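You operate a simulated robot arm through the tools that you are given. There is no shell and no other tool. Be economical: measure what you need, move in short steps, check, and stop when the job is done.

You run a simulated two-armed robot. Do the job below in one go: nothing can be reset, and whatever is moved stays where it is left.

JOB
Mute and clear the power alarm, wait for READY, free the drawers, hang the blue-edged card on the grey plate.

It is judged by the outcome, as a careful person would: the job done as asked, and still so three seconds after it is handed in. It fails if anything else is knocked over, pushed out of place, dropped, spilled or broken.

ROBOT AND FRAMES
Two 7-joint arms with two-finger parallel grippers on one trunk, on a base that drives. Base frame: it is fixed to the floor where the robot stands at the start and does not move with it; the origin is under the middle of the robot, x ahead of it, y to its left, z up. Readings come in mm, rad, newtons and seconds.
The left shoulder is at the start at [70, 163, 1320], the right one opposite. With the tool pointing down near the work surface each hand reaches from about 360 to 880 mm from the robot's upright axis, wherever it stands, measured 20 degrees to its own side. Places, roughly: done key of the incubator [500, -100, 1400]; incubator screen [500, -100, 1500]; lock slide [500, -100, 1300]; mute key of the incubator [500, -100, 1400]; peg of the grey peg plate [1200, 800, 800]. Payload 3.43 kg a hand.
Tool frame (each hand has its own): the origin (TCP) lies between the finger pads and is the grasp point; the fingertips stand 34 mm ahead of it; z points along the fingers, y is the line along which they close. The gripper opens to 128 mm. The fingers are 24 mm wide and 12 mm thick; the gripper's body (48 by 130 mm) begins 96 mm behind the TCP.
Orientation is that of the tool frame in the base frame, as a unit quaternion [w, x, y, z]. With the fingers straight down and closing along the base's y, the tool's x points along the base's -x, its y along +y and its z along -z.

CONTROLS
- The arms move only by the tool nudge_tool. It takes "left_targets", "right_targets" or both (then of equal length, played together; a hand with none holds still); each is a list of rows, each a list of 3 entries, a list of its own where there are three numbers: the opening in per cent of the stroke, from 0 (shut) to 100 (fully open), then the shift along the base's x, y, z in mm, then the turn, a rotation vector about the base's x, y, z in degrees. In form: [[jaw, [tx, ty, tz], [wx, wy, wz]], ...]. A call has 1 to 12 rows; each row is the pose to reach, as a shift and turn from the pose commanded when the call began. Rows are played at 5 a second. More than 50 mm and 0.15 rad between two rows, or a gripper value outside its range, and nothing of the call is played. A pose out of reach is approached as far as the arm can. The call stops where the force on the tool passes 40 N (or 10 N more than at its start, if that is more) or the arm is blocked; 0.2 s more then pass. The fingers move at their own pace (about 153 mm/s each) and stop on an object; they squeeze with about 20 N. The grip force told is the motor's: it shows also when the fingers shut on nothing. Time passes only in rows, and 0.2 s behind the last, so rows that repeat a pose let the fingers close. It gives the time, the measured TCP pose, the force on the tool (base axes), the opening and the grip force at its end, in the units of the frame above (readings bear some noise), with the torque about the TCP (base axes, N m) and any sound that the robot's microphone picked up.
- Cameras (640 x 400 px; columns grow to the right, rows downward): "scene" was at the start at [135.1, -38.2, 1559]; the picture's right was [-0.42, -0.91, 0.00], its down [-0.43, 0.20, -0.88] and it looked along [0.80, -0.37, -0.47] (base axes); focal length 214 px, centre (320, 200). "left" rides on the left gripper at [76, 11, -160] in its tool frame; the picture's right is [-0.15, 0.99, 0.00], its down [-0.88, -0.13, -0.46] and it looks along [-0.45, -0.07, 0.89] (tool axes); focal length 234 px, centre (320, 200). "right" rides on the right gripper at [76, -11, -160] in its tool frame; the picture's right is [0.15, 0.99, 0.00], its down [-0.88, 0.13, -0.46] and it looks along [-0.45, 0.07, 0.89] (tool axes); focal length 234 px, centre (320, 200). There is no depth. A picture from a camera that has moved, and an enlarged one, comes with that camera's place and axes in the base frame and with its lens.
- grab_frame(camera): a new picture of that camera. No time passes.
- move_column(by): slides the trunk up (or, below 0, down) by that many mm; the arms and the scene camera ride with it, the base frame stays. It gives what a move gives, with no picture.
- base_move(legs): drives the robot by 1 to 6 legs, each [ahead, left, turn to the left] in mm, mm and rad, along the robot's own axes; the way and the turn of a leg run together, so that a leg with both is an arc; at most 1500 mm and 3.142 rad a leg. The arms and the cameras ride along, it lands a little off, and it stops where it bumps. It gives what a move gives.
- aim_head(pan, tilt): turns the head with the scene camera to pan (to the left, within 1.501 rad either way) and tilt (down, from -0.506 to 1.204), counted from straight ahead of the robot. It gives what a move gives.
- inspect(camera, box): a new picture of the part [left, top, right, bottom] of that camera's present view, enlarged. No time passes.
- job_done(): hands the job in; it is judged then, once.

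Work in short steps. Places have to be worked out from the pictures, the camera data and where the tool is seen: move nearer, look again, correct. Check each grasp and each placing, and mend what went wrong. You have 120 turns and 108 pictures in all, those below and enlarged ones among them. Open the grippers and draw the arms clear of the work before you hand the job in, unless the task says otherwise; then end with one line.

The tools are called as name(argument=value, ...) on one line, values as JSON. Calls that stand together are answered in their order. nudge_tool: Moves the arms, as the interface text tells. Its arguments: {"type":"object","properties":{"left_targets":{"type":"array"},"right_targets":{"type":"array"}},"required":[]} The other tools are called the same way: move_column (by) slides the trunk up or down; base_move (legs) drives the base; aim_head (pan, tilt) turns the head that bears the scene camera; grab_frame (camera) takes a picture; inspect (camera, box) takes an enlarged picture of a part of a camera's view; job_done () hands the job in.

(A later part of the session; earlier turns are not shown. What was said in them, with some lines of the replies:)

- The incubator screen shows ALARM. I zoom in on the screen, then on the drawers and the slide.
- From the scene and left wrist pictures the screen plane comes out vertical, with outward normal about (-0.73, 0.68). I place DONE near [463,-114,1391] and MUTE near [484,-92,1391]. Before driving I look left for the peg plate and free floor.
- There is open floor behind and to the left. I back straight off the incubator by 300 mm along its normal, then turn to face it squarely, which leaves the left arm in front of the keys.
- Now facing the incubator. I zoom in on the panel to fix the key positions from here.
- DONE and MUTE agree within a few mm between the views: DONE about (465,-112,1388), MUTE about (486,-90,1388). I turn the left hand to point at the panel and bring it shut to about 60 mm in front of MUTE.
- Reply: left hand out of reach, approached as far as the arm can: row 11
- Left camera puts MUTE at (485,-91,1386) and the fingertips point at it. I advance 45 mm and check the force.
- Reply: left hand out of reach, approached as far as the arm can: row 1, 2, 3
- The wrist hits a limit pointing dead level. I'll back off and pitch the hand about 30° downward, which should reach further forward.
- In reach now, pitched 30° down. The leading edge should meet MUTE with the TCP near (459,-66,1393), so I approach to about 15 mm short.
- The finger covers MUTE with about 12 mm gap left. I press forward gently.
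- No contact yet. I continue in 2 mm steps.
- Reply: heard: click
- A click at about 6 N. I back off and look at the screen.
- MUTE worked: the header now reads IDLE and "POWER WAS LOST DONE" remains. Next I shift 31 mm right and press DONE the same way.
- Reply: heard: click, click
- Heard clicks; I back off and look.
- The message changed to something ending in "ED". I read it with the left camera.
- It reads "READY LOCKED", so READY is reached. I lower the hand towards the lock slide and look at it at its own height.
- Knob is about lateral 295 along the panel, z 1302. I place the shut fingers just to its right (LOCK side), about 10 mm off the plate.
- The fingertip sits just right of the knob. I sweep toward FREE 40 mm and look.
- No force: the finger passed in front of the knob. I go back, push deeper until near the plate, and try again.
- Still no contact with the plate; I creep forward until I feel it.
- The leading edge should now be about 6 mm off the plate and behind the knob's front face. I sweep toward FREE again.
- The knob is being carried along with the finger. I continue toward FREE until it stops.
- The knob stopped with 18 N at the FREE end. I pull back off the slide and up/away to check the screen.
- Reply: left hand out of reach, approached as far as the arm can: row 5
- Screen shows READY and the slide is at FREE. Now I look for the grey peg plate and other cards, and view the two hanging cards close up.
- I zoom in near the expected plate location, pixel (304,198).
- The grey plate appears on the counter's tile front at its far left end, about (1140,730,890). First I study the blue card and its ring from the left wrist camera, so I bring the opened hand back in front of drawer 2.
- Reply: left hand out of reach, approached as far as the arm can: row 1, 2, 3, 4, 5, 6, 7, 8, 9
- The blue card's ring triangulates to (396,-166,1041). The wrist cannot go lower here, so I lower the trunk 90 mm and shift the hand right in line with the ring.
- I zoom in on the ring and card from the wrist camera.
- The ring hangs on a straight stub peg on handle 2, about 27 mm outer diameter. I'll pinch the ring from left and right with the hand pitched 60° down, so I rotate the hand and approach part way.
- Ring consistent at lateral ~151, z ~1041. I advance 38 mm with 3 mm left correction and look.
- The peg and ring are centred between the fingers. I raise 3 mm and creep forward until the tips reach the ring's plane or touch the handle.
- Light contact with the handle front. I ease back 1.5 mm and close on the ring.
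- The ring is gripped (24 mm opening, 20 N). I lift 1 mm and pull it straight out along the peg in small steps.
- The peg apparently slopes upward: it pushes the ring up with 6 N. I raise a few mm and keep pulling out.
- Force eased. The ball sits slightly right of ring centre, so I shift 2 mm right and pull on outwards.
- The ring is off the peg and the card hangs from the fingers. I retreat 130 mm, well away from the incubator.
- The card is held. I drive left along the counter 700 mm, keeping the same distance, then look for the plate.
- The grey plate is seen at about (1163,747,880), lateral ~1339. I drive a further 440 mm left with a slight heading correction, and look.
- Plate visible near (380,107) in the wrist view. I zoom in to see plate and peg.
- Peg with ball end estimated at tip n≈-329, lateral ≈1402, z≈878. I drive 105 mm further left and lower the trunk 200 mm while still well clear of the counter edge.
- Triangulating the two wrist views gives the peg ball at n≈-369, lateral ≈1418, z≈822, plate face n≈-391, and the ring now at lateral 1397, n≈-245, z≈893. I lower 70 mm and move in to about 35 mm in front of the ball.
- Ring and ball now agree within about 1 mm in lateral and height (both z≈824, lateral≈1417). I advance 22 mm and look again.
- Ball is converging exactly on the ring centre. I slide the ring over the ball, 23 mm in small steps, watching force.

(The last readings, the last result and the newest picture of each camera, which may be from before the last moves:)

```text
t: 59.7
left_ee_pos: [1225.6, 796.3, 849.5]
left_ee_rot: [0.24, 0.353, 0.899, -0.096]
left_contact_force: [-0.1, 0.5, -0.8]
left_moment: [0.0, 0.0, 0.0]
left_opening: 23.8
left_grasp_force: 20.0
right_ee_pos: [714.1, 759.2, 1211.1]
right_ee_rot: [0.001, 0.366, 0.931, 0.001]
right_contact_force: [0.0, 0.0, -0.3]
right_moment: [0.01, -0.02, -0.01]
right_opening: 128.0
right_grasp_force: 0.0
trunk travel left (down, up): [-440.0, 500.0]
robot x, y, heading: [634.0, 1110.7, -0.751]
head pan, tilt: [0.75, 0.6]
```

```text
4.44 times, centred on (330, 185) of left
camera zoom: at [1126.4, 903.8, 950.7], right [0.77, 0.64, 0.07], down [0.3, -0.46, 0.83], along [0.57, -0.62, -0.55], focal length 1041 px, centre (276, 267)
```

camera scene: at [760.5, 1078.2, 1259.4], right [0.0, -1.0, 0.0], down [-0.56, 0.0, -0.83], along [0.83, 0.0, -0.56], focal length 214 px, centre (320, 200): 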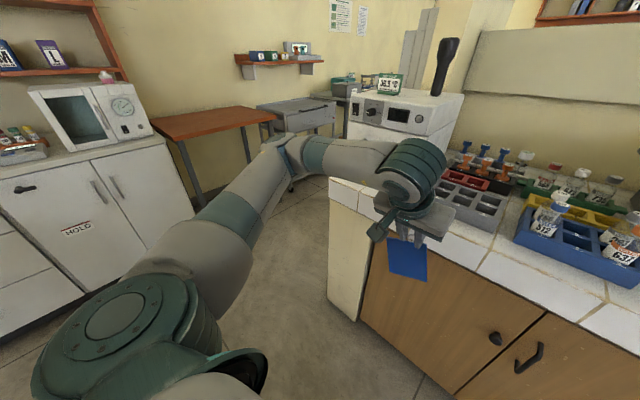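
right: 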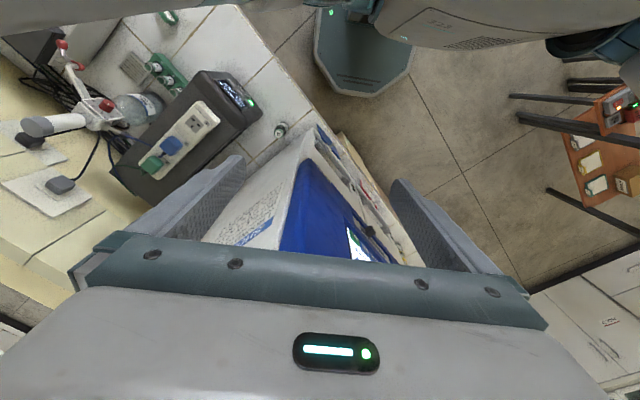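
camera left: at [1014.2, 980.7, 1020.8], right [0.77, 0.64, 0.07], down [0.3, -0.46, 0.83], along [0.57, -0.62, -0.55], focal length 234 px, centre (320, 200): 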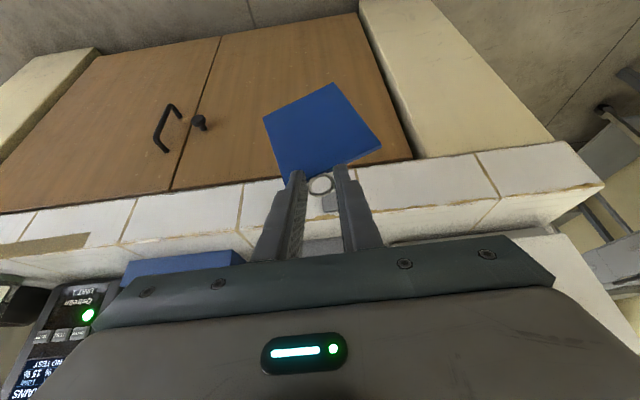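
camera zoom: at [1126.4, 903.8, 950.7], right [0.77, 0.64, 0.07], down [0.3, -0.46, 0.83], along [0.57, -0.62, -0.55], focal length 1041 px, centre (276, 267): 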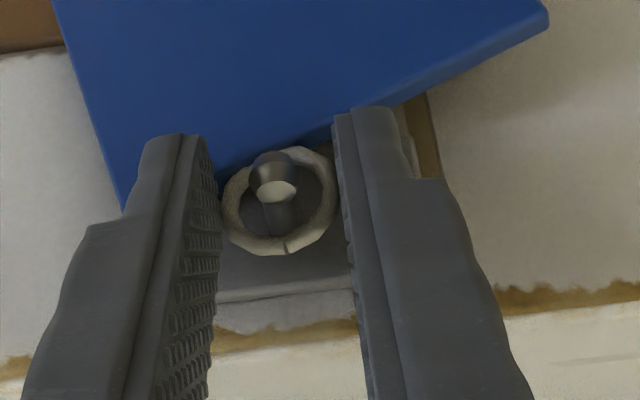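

The ball is now through the ring. I push 4 mm further, lower until the ring rests on the stem.

nudge_tool(left_targets=[[0, [1.5, -1.4, 0], [0, 0, 0]], [0, [2.9, -2.7, 0], [0, 0, 0]], [0, [2.9, -2.7, -2], [0, 0, 0]], [0, [2.9, -2.7, -4], [0, 0, 0]], [0, [2.9, -2.7, -5], [0, 0, 0]]])

inspect(camera="left", box=[270, 140, 390, 230])

```text
t: 60.9
left_ee_pos: [1227.4, 793.4, 845.4]
left_ee_rot: [0.242, 0.352, 0.899, -0.094]
left_contact_force: [-3.0, 2.1, 2.0]
left_moment: [-0.02, 0.02, -0.14]
left_opening: 23.6
left_grasp_force: 20.3
right_ee_pos: [712.8, 760.2, 1212.3]
right_ee_rot: [0.001, 0.366, 0.93, 0.001]
right_contact_force: [0.3, 0.9, -0.1]
right_moment: [-0.02, -0.01, 0.0]
right_opening: 128.0
right_grasp_force: 0.1
trunk travel left (down, up): [-440.0, 500.0]
robot x, y, heading: [631.8, 1113.1, -0.748]
head pan, tilt: [0.75, 0.6]
```

```text
4.44 times, centred on (330, 185) of left
camera zoom: at [1128.7, 901.6, 946.0], right [0.77, 0.64, 0.07], down [0.3, -0.46, 0.84], along [0.57, -0.62, -0.55], focal length 1041 px, centre (276, 267)
```

zoom: 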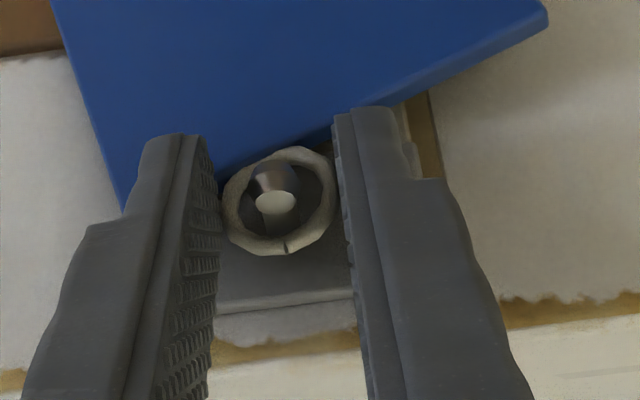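

The ring sits on the stem with light contact. I open the fingers in steps.

nudge_tool(left_targets=[[21, [0, 0, 0], [0, 0, 0]], [24, [0, 0, 0], [0, 0, 0]], [30, [0, 0, 0], [0, 0, 0]], [38, [0, 0, 0], [0, 0, 0]], [42, [0, 0, 0], [0, 0, 0]]])

inspect(camera="left", box=[250, 90, 410, 230])

```text
t: 62.1
left_ee_pos: [1228.4, 793.6, 843.0]
left_ee_rot: [0.24, 0.352, 0.9, -0.095]
left_contact_force: [0.2, -0.2, -0.5]
left_moment: [0.0, 0.02, 0.03]
left_opening: 53.9
left_grasp_force: 0.0
right_ee_pos: [714.3, 759.1, 1210.9]
right_ee_rot: [0.0, 0.365, 0.931, 0.001]
right_contact_force: [-0.9, 0.3, -0.5]
right_moment: [-0.01, -0.04, -0.03]
right_opening: 128.1
right_grasp_force: 0.1
trunk travel left (down, up): [-440.0, 500.0]
robot x, y, heading: [637.2, 1108.9, -0.75]
head pan, tilt: [0.75, 0.6]
```

```text
2.86 times, centred on (330, 160) of left
camera zoom: at [1129.2, 901.3, 945.6], right [0.77, 0.64, 0.07], down [0.3, -0.46, 0.83], along [0.57, -0.62, -0.55], focal length 669 px, centre (291, 314)
```

zoom: 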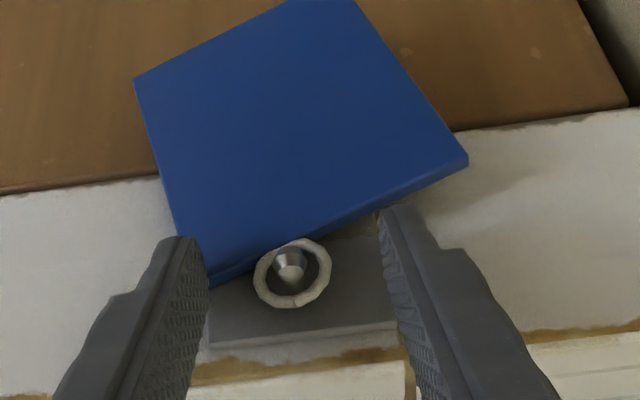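

The card hangs from the peg. I draw the hand straight back out, then check.

nudge_tool(left_targets=[[42, [-4, 3.7, 0], [0, 0, 0]], [42, [-12, 11, 0], [0, 0, 0]], [42, [-24, 22, 2], [0, 0, 0]], [42, [-44, 41, 5], [0, 0, 0]], [42, [-70, 65, 15], [0, 0, 0]], [42, [-100, 93, 30], [0, 0, 0]]])

grab_frame(camera="left")

inspect(camera="left", box=[270, 60, 430, 200])

inspect(camera="scene", box=[340, 170, 480, 290])

```text
t: 63.5
left_ee_pos: [1128.3, 889.0, 875.6]
left_ee_rot: [0.24, 0.352, 0.9, -0.095]
left_contact_force: [0.1, 0.0, -0.1]
left_moment: [0.01, 0.0, -0.01]
left_opening: 53.9
left_grasp_force: 0.1
right_ee_pos: [713.3, 760.3, 1212.7]
right_ee_rot: [0.0, 0.366, 0.931, 0.001]
right_contact_force: [0.3, -0.3, -1.2]
right_moment: [-0.03, 0.0, -0.02]
right_opening: 128.0
right_grasp_force: 0.1
trunk travel left (down, up): [-440.0, 500.0]
robot x, y, heading: [638.0, 1111.9, -0.751]
head pan, tilt: [0.75, 0.6]
```

```text
37 pictures are left
camera left: at [1029.0, 995.6, 977.5], right [0.77, 0.64, 0.07], down [0.3, -0.46, 0.84], along [0.57, -0.62, -0.55], focal length 234 px, centre (320, 200)
```

left: 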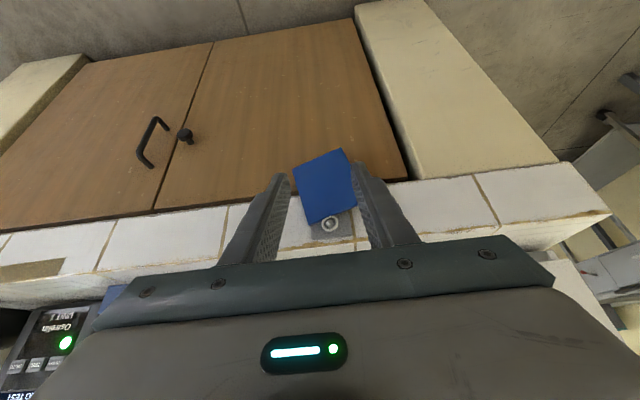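

```text
2.86 times, centred on (350, 130) of left
camera zoom: at [1029.0, 995.6, 977.5], right [0.77, 0.64, 0.07], down [0.3, -0.46, 0.84], along [0.57, -0.62, -0.55], focal length 669 px, centre (234, 400)
```

zoom: 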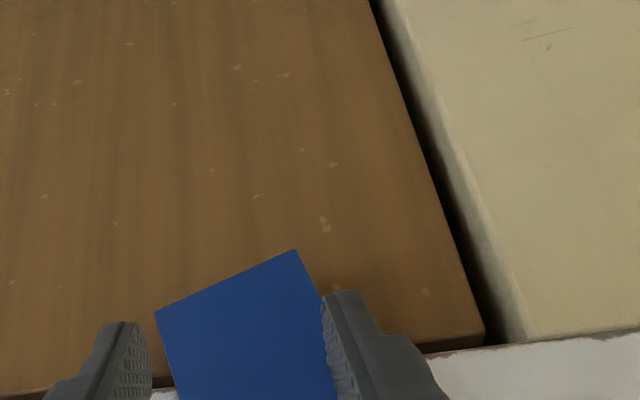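

```text
3.33 times, centred on (410, 230) of scene
camera zoom: at [759.8, 1078.4, 1189.4], right [0.0, -1.0, 0.0], down [-0.56, 0.0, -0.83], along [0.83, 0.0, -0.56], focal length 715 px, centre (20, 100)
```

zoom: 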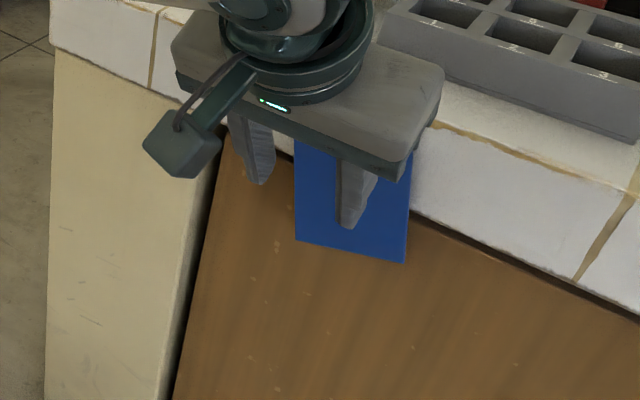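

The card hangs free on the peg. I back the robot off 150 mm and raise the trunk so the hand is clear, then verify.

base_move(legs=[[-150, 0, 0]])

move_column(by=200)

aim_head(pan=0.3, tilt=0.5)

grab_frame(camera="scene")

inspect(camera="left", box=[260, 80, 400, 200])

```text
t: 64.7
left_ee_pos: [1071.6, 945.2, 877.2]
left_ee_rot: [0.241, 0.362, 0.895, -0.097]
left_contact_force: [-0.3, -0.7, -0.4]
left_moment: [0.02, -0.05, 0.01]
left_opening: 54.0
left_grasp_force: 0.1
right_ee_pos: [652.3, 823.3, 1213.3]
right_ee_rot: [0.001, 0.376, 0.927, 0.002]
right_contact_force: [-0.3, 0.0, 0.2]
right_moment: [-0.02, -0.03, 0.03]
right_opening: 128.0
right_grasp_force: 0.1
trunk travel left (down, up): [-440.0, 500.0]
robot x, y, heading: [582.3, 1179.6, -0.763]
head pan, tilt: [0.75, 0.6]
stopped in leg 1: the robot was blocked; the commanded pose is now the measured one
```

```text
t: 66.8
left_ee_pos: [1072.2, 945.6, 1077.9]
left_ee_rot: [0.24, 0.361, 0.896, -0.097]
left_contact_force: [0.4, -0.2, 1.2]
left_moment: [0.02, -0.04, 0.02]
left_opening: 53.6
left_grasp_force: 0.0
right_ee_pos: [655.1, 825.0, 1410.8]
right_ee_rot: [0.0, 0.374, 0.927, 0.001]
right_contact_force: [-0.8, -0.3, 0.2]
right_moment: [-0.03, -0.01, 0.01]
right_opening: 128.0
right_grasp_force: 0.0
trunk travel left (down, up): [-640.0, 300.0]
robot x, y, heading: [583.0, 1178.3, -0.763]
head pan, tilt: [0.75, 0.6]
```

```text
t: 67.8
left_ee_pos: [1072.9, 945.6, 1076.4]
left_ee_rot: [0.24, 0.361, 0.896, -0.098]
left_contact_force: [-0.3, -0.1, -0.2]
left_moment: [0.02, -0.02, 0.01]
left_opening: 54.0
left_grasp_force: 0.0
right_ee_pos: [655.7, 826.1, 1410.9]
right_ee_rot: [0.0, 0.375, 0.927, 0.001]
right_contact_force: [-0.6, 0.6, 0.4]
right_moment: [-0.01, 0.0, 0.03]
right_opening: 128.1
right_grasp_force: 0.1
trunk travel left (down, up): [-640.0, 300.0]
robot x, y, heading: [581.3, 1178.9, -0.766]
head pan, tilt: [0.3, 0.499]
```

```text
34 pictures are left
camera scene: at [701.2, 1103.4, 1398.4], right [-0.45, -0.89, 0.0], down [-0.43, 0.22, -0.88], along [0.78, -0.39, -0.48], focal length 214 px, centre (320, 200)
```

scene: 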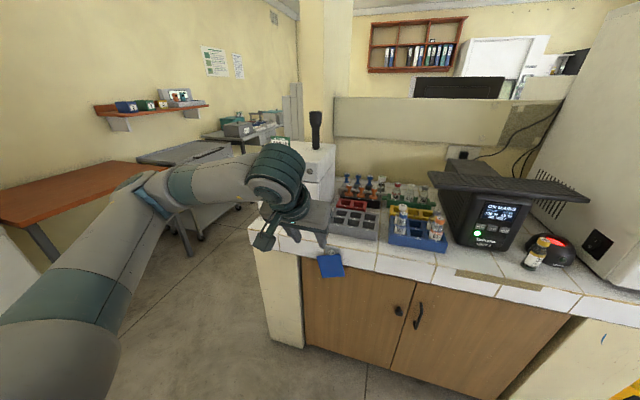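

```text
3.33 times, centred on (330, 140) of left
camera zoom: at [975.9, 1054.9, 1177.6], right [0.78, 0.62, 0.07], down [0.29, -0.46, 0.84], along [0.56, -0.63, -0.54], focal length 781 px, centre (287, 400)
```

zoom: 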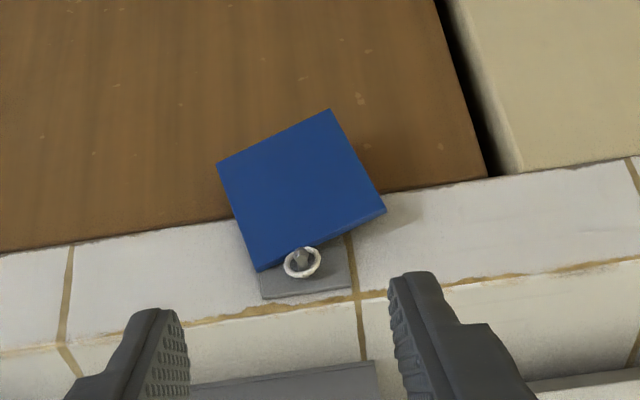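

The base was blocked behind me after about 85 mm, probably at the table. I ease forward and look to the left rear to make sure nothing was disturbed.

base_move(legs=[[40, 0, 0]])

aim_head(pan=1.5, tilt=0.9)

grab_frame(camera="scene")

aim_head(pan=-1.5, tilt=0.8)

grab_frame(camera="scene")

```text
t: 68.6
left_ee_pos: [1098.7, 920.2, 1077.4]
left_ee_rot: [0.242, 0.362, 0.895, -0.099]
left_contact_force: [-0.5, 0.9, -1.5]
left_moment: [-0.01, -0.02, 0.01]
left_opening: 53.7
left_grasp_force: 0.0
right_ee_pos: [679.9, 800.3, 1412.7]
right_ee_rot: [0.002, 0.375, 0.927, 0.0]
right_contact_force: [-0.2, 0.3, 0.9]
right_moment: [-0.06, -0.02, 0.02]
right_opening: 127.9
right_grasp_force: 0.0
trunk travel left (down, up): [-640.0, 300.0]
robot x, y, heading: [612.6, 1151.4, -0.766]
head pan, tilt: [0.3, 0.499]
```

```text
t: 70.0
left_ee_pos: [1100.8, 918.5, 1077.0]
left_ee_rot: [0.241, 0.362, 0.895, -0.098]
left_contact_force: [-0.1, -0.6, 0.5]
left_moment: [0.04, -0.01, 0.07]
left_opening: 53.9
left_grasp_force: 0.0
right_ee_pos: [682.2, 798.2, 1411.7]
right_ee_rot: [0.0, 0.375, 0.927, 0.001]
right_contact_force: [0.9, 0.5, -0.9]
right_moment: [0.02, 0.02, 0.0]
right_opening: 127.9
right_grasp_force: 0.0
trunk travel left (down, up): [-640.0, 300.0]
robot x, y, heading: [610.4, 1153.0, -0.766]
head pan, tilt: [1.499, 0.901]
```

```text
32 pictures are left
camera scene: at [704.0, 1167.7, 1364.6], right [0.67, -0.74, 0.0], down [-0.58, -0.52, -0.62], along [0.46, 0.41, -0.78], focal length 214 px, centre (320, 200)
```

scene: 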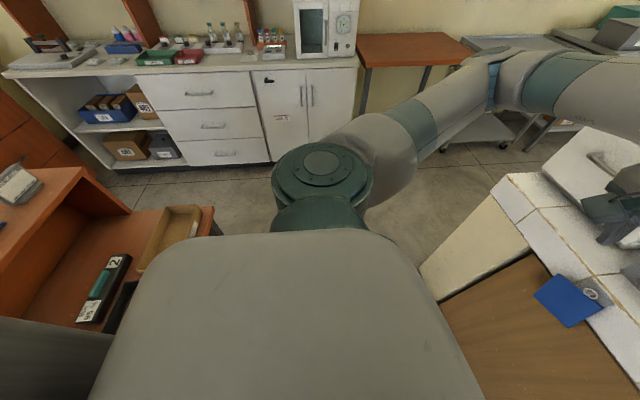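

```text
t: 72.6
left_ee_pos: [1101.6, 918.8, 1076.3]
left_ee_rot: [0.24, 0.361, 0.896, -0.098]
left_contact_force: [-0.4, -0.3, 0.5]
left_moment: [0.0, 0.0, 0.01]
left_opening: 53.7
left_grasp_force: 0.0
right_ee_pos: [682.5, 798.6, 1412.0]
right_ee_rot: [0.0, 0.375, 0.927, 0.002]
right_contact_force: [0.5, 0.1, -0.6]
right_moment: [-0.01, -0.05, 0.03]
right_opening: 127.9
right_grasp_force: 0.0
trunk travel left (down, up): [-640.0, 300.0]
robot x, y, heading: [609.4, 1153.6, -0.766]
head pan, tilt: [-1.499, 0.799]
```

```text
31 pictures are left
camera scene: at [596.1, 1055.3, 1372.5], right [-0.77, 0.64, 0.0], down [0.46, 0.55, -0.7], along [-0.45, -0.54, -0.72], focal length 214 px, centre (320, 200)
```

scene: 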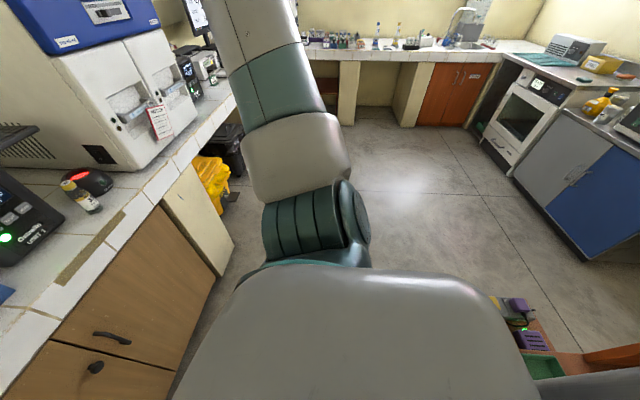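

It was the orange table; items look standing. I drive right away from it, and look back at the table as well as the incubator and card.

base_move(legs=[[0, -600, 0]])

aim_head(pan=1.5, tilt=0.5)

grab_frame(camera="scene")

aim_head(pan=0, tilt=0.4)

grab_frame(camera="scene")

```text
t: 74.3
left_ee_pos: [984.0, 763.3, 1075.0]
left_ee_rot: [0.236, 0.394, 0.882, -0.104]
left_contact_force: [0.7, 0.4, -1.1]
left_moment: [0.04, -0.02, 0.03]
left_opening: 53.8
left_grasp_force: 0.1
right_ee_pos: [558.1, 673.5, 1411.0]
right_ee_rot: [0.0, 0.409, 0.913, 0.003]
right_contact_force: [-0.8, 0.1, 0.4]
right_moment: [0.07, -0.06, -0.03]
right_opening: 127.6
right_grasp_force: 0.1
trunk travel left (down, up): [-640.0, 300.0]
robot x, y, heading: [511.5, 1037.7, -0.843]
head pan, tilt: [-1.499, 0.799]
stopped in leg 1: the robot was blocked; the commanded pose is now the measured one
```

```text
t: 76.9
left_ee_pos: [984.9, 767.2, 1076.3]
left_ee_rot: [0.236, 0.394, 0.882, -0.106]
left_contact_force: [1.1, -0.2, -0.7]
left_moment: [-0.01, -0.01, -0.02]
left_opening: 53.7
left_grasp_force: 0.1
right_ee_pos: [560.3, 677.1, 1411.5]
right_ee_rot: [0.0, 0.409, 0.913, 0.001]
right_contact_force: [-0.4, 1.4, -0.1]
right_moment: [0.01, -0.01, 0.02]
right_opening: 128.0
right_grasp_force: 0.0
trunk travel left (down, up): [-640.0, 300.0]
robot x, y, heading: [512.1, 1033.1, -0.836]
head pan, tilt: [1.499, 0.499]
```

```text
30 pictures are left
camera scene: at [619.5, 1053.9, 1398.4], right [0.61, -0.79, 0.0], down [-0.38, -0.29, -0.88], along [0.69, 0.54, -0.48], focal length 214 px, centre (320, 200)
```

scene: 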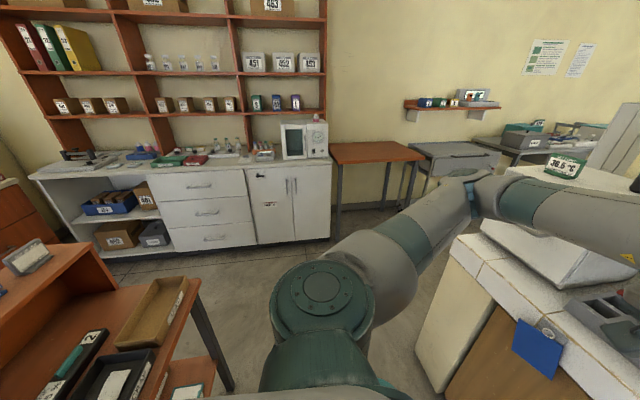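

```text
t: 78.5
left_ee_pos: [984.5, 767.9, 1076.3]
left_ee_rot: [0.237, 0.395, 0.881, -0.107]
left_contact_force: [-0.3, -0.4, 0.5]
left_moment: [-0.01, -0.01, -0.01]
left_opening: 53.8
left_grasp_force: 0.0
right_ee_pos: [559.8, 677.7, 1411.7]
right_ee_rot: [0.0, 0.408, 0.913, 0.001]
right_contact_force: [0.6, -0.2, -1.3]
right_moment: [0.0, 0.01, 0.03]
right_opening: 128.1
right_grasp_force: 0.2
trunk travel left (down, up): [-640.0, 300.0]
robot x, y, heading: [510.1, 1035.8, -0.834]
head pan, tilt: [0.0, 0.4]
```

```text
29 pictures are left
camera scene: at [609.5, 929.3, 1407.5], right [-0.74, -0.67, 0.0], down [-0.26, 0.29, -0.92], along [0.62, -0.69, -0.39], focal length 214 px, centre (320, 200)
```

scene: 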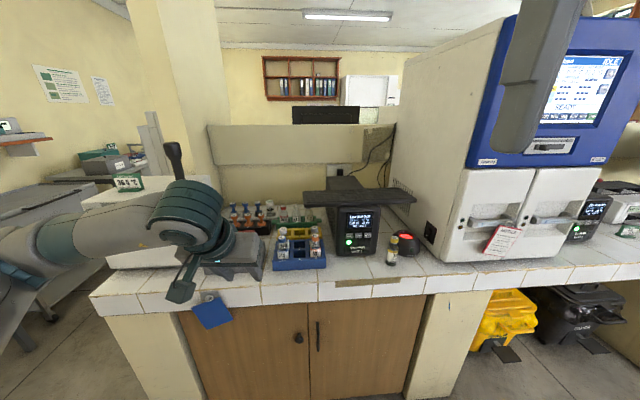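

Blocked again by the table corner behind-right. I ease forward 40 mm only, and leave the base there, checking table, card and screen.

base_move(legs=[[45, 0, 0]])

inspect(camera="scene", box=[470, 20, 640, 280])

inspect(camera="scene", box=[160, 250, 280, 350])

aim_head(pan=-1.5, tilt=0.9)

grab_frame(camera="scene")

aim_head(pan=1.5, tilt=0.9)

grab_frame(camera="scene")

```text
t: 79.4
left_ee_pos: [1011.3, 736.0, 1077.9]
left_ee_rot: [0.237, 0.394, 0.882, -0.107]
left_contact_force: [0.2, 0.4, 0.1]
left_moment: [-0.03, 0.0, -0.02]
left_opening: 53.5
left_grasp_force: 0.1
right_ee_pos: [585.8, 646.9, 1413.8]
right_ee_rot: [0.002, 0.408, 0.913, 0.0]
right_contact_force: [-0.4, -0.7, 0.7]
right_moment: [-0.01, -0.01, 0.0]
right_opening: 128.1
right_grasp_force: 0.0
trunk travel left (down, up): [-640.0, 300.0]
robot x, y, heading: [543.5, 1003.5, -0.843]
head pan, tilt: [0.0, 0.4]
```

```text
1.54 times, centred on (555, 150) of scene
camera zoom: at [636.3, 898.9, 1408.1], right [-0.74, -0.67, 0.0], down [-0.26, 0.29, -0.92], along [0.62, -0.69, -0.39], focal length 330 px, centre (-42, 277)
```

zoom: 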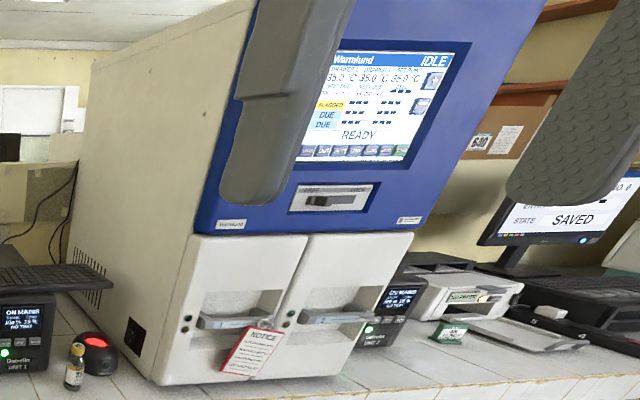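

```text
4.00 times, centred on (220, 300) of scene
camera zoom: at [636.3, 898.9, 1408.1], right [-0.74, -0.67, 0.0], down [-0.26, 0.29, -0.92], along [0.62, -0.69, -0.39], focal length 858 px, centre (720, -200)
```

zoom: 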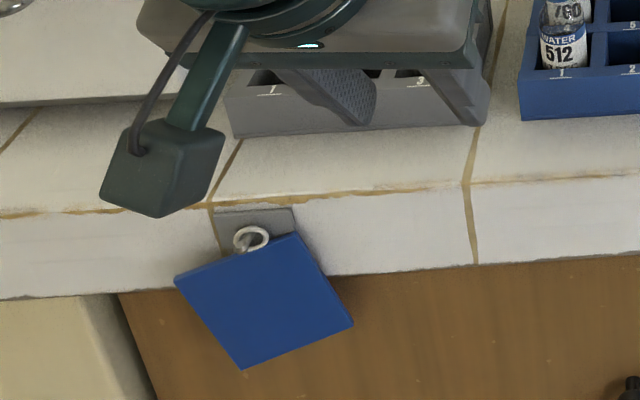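

```text
t: 81.0
left_ee_pos: [1012.9, 734.1, 1076.6]
left_ee_rot: [0.236, 0.394, 0.882, -0.106]
left_contact_force: [0.8, -0.5, -0.7]
left_moment: [-0.01, 0.0, 0.0]
left_opening: 53.8
left_grasp_force: 0.1
right_ee_pos: [588.6, 645.5, 1412.1]
right_ee_rot: [-0.001, 0.408, 0.913, 0.002]
right_contact_force: [0.2, 0.3, 0.5]
right_moment: [0.01, -0.03, 0.0]
right_opening: 128.1
right_grasp_force: 0.2
trunk travel left (down, up): [-640.0, 300.0]
robot x, y, heading: [539.3, 1003.7, -0.84]
head pan, tilt: [-1.499, 0.901]
```

```text
26 pictures are left
camera scene: at [524.4, 911.2, 1364.6], right [-0.72, 0.69, 0.0], down [0.54, 0.56, -0.62], along [-0.43, -0.45, -0.78], focal length 214 px, centre (320, 200)
```

scene: 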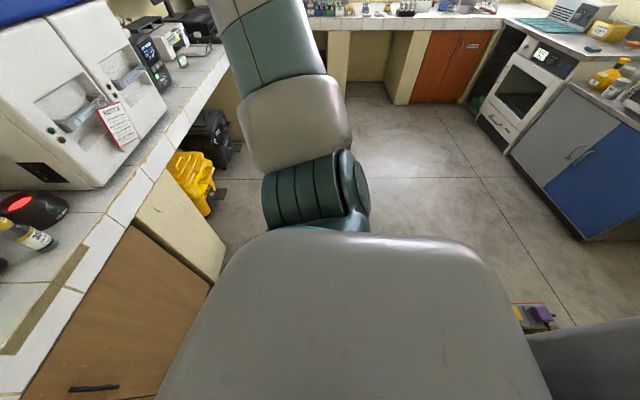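

```text
t: 83.6
left_ee_pos: [1014.7, 734.4, 1076.8]
left_ee_rot: [0.236, 0.394, 0.882, -0.107]
left_contact_force: [-0.2, -0.4, -0.4]
left_moment: [-0.01, 0.01, -0.03]
left_opening: 53.9
left_grasp_force: 0.0
right_ee_pos: [589.2, 645.8, 1412.7]
right_ee_rot: [0.0, 0.408, 0.913, 0.001]
right_contact_force: [0.6, -1.0, 0.6]
right_moment: [0.0, -0.01, -0.04]
right_opening: 128.0
right_grasp_force: 0.1
trunk travel left (down, up): [-640.0, 300.0]
robot x, y, heading: [544.2, 1003.9, -0.839]
head pan, tilt: [1.499, 0.901]
```

```text
25 pictures are left
camera scene: at [636.7, 1011.6, 1364.5], right [0.61, -0.79, 0.0], down [-0.62, -0.48, -0.62], along [0.49, 0.38, -0.78], focal length 214 px, centre (320, 200)
```

scene: 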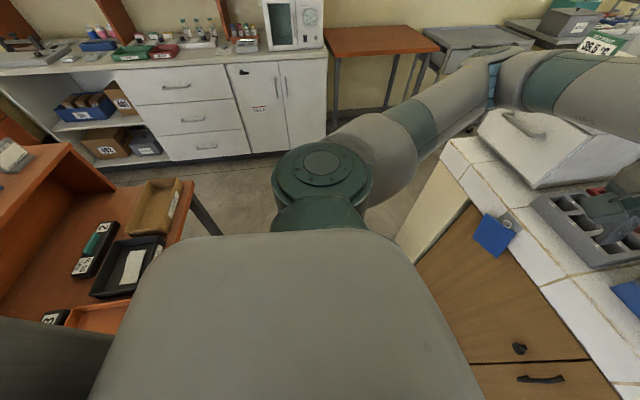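

The screen shows READY, the slide is at FREE, and the blue card hangs on the grey plate's peg. The table items look undisturbed and the grippers are open and clear of the work. I hand the job in.

job_done()

```text
The job is handed in.
```

The power alarm is muted and cleared, the screen shows READY, the drawers are free, and the blue card hangs on the grey plate's peg; while backing away, the base bumped the orange table twice, though what I could see on it looked undisturbed.
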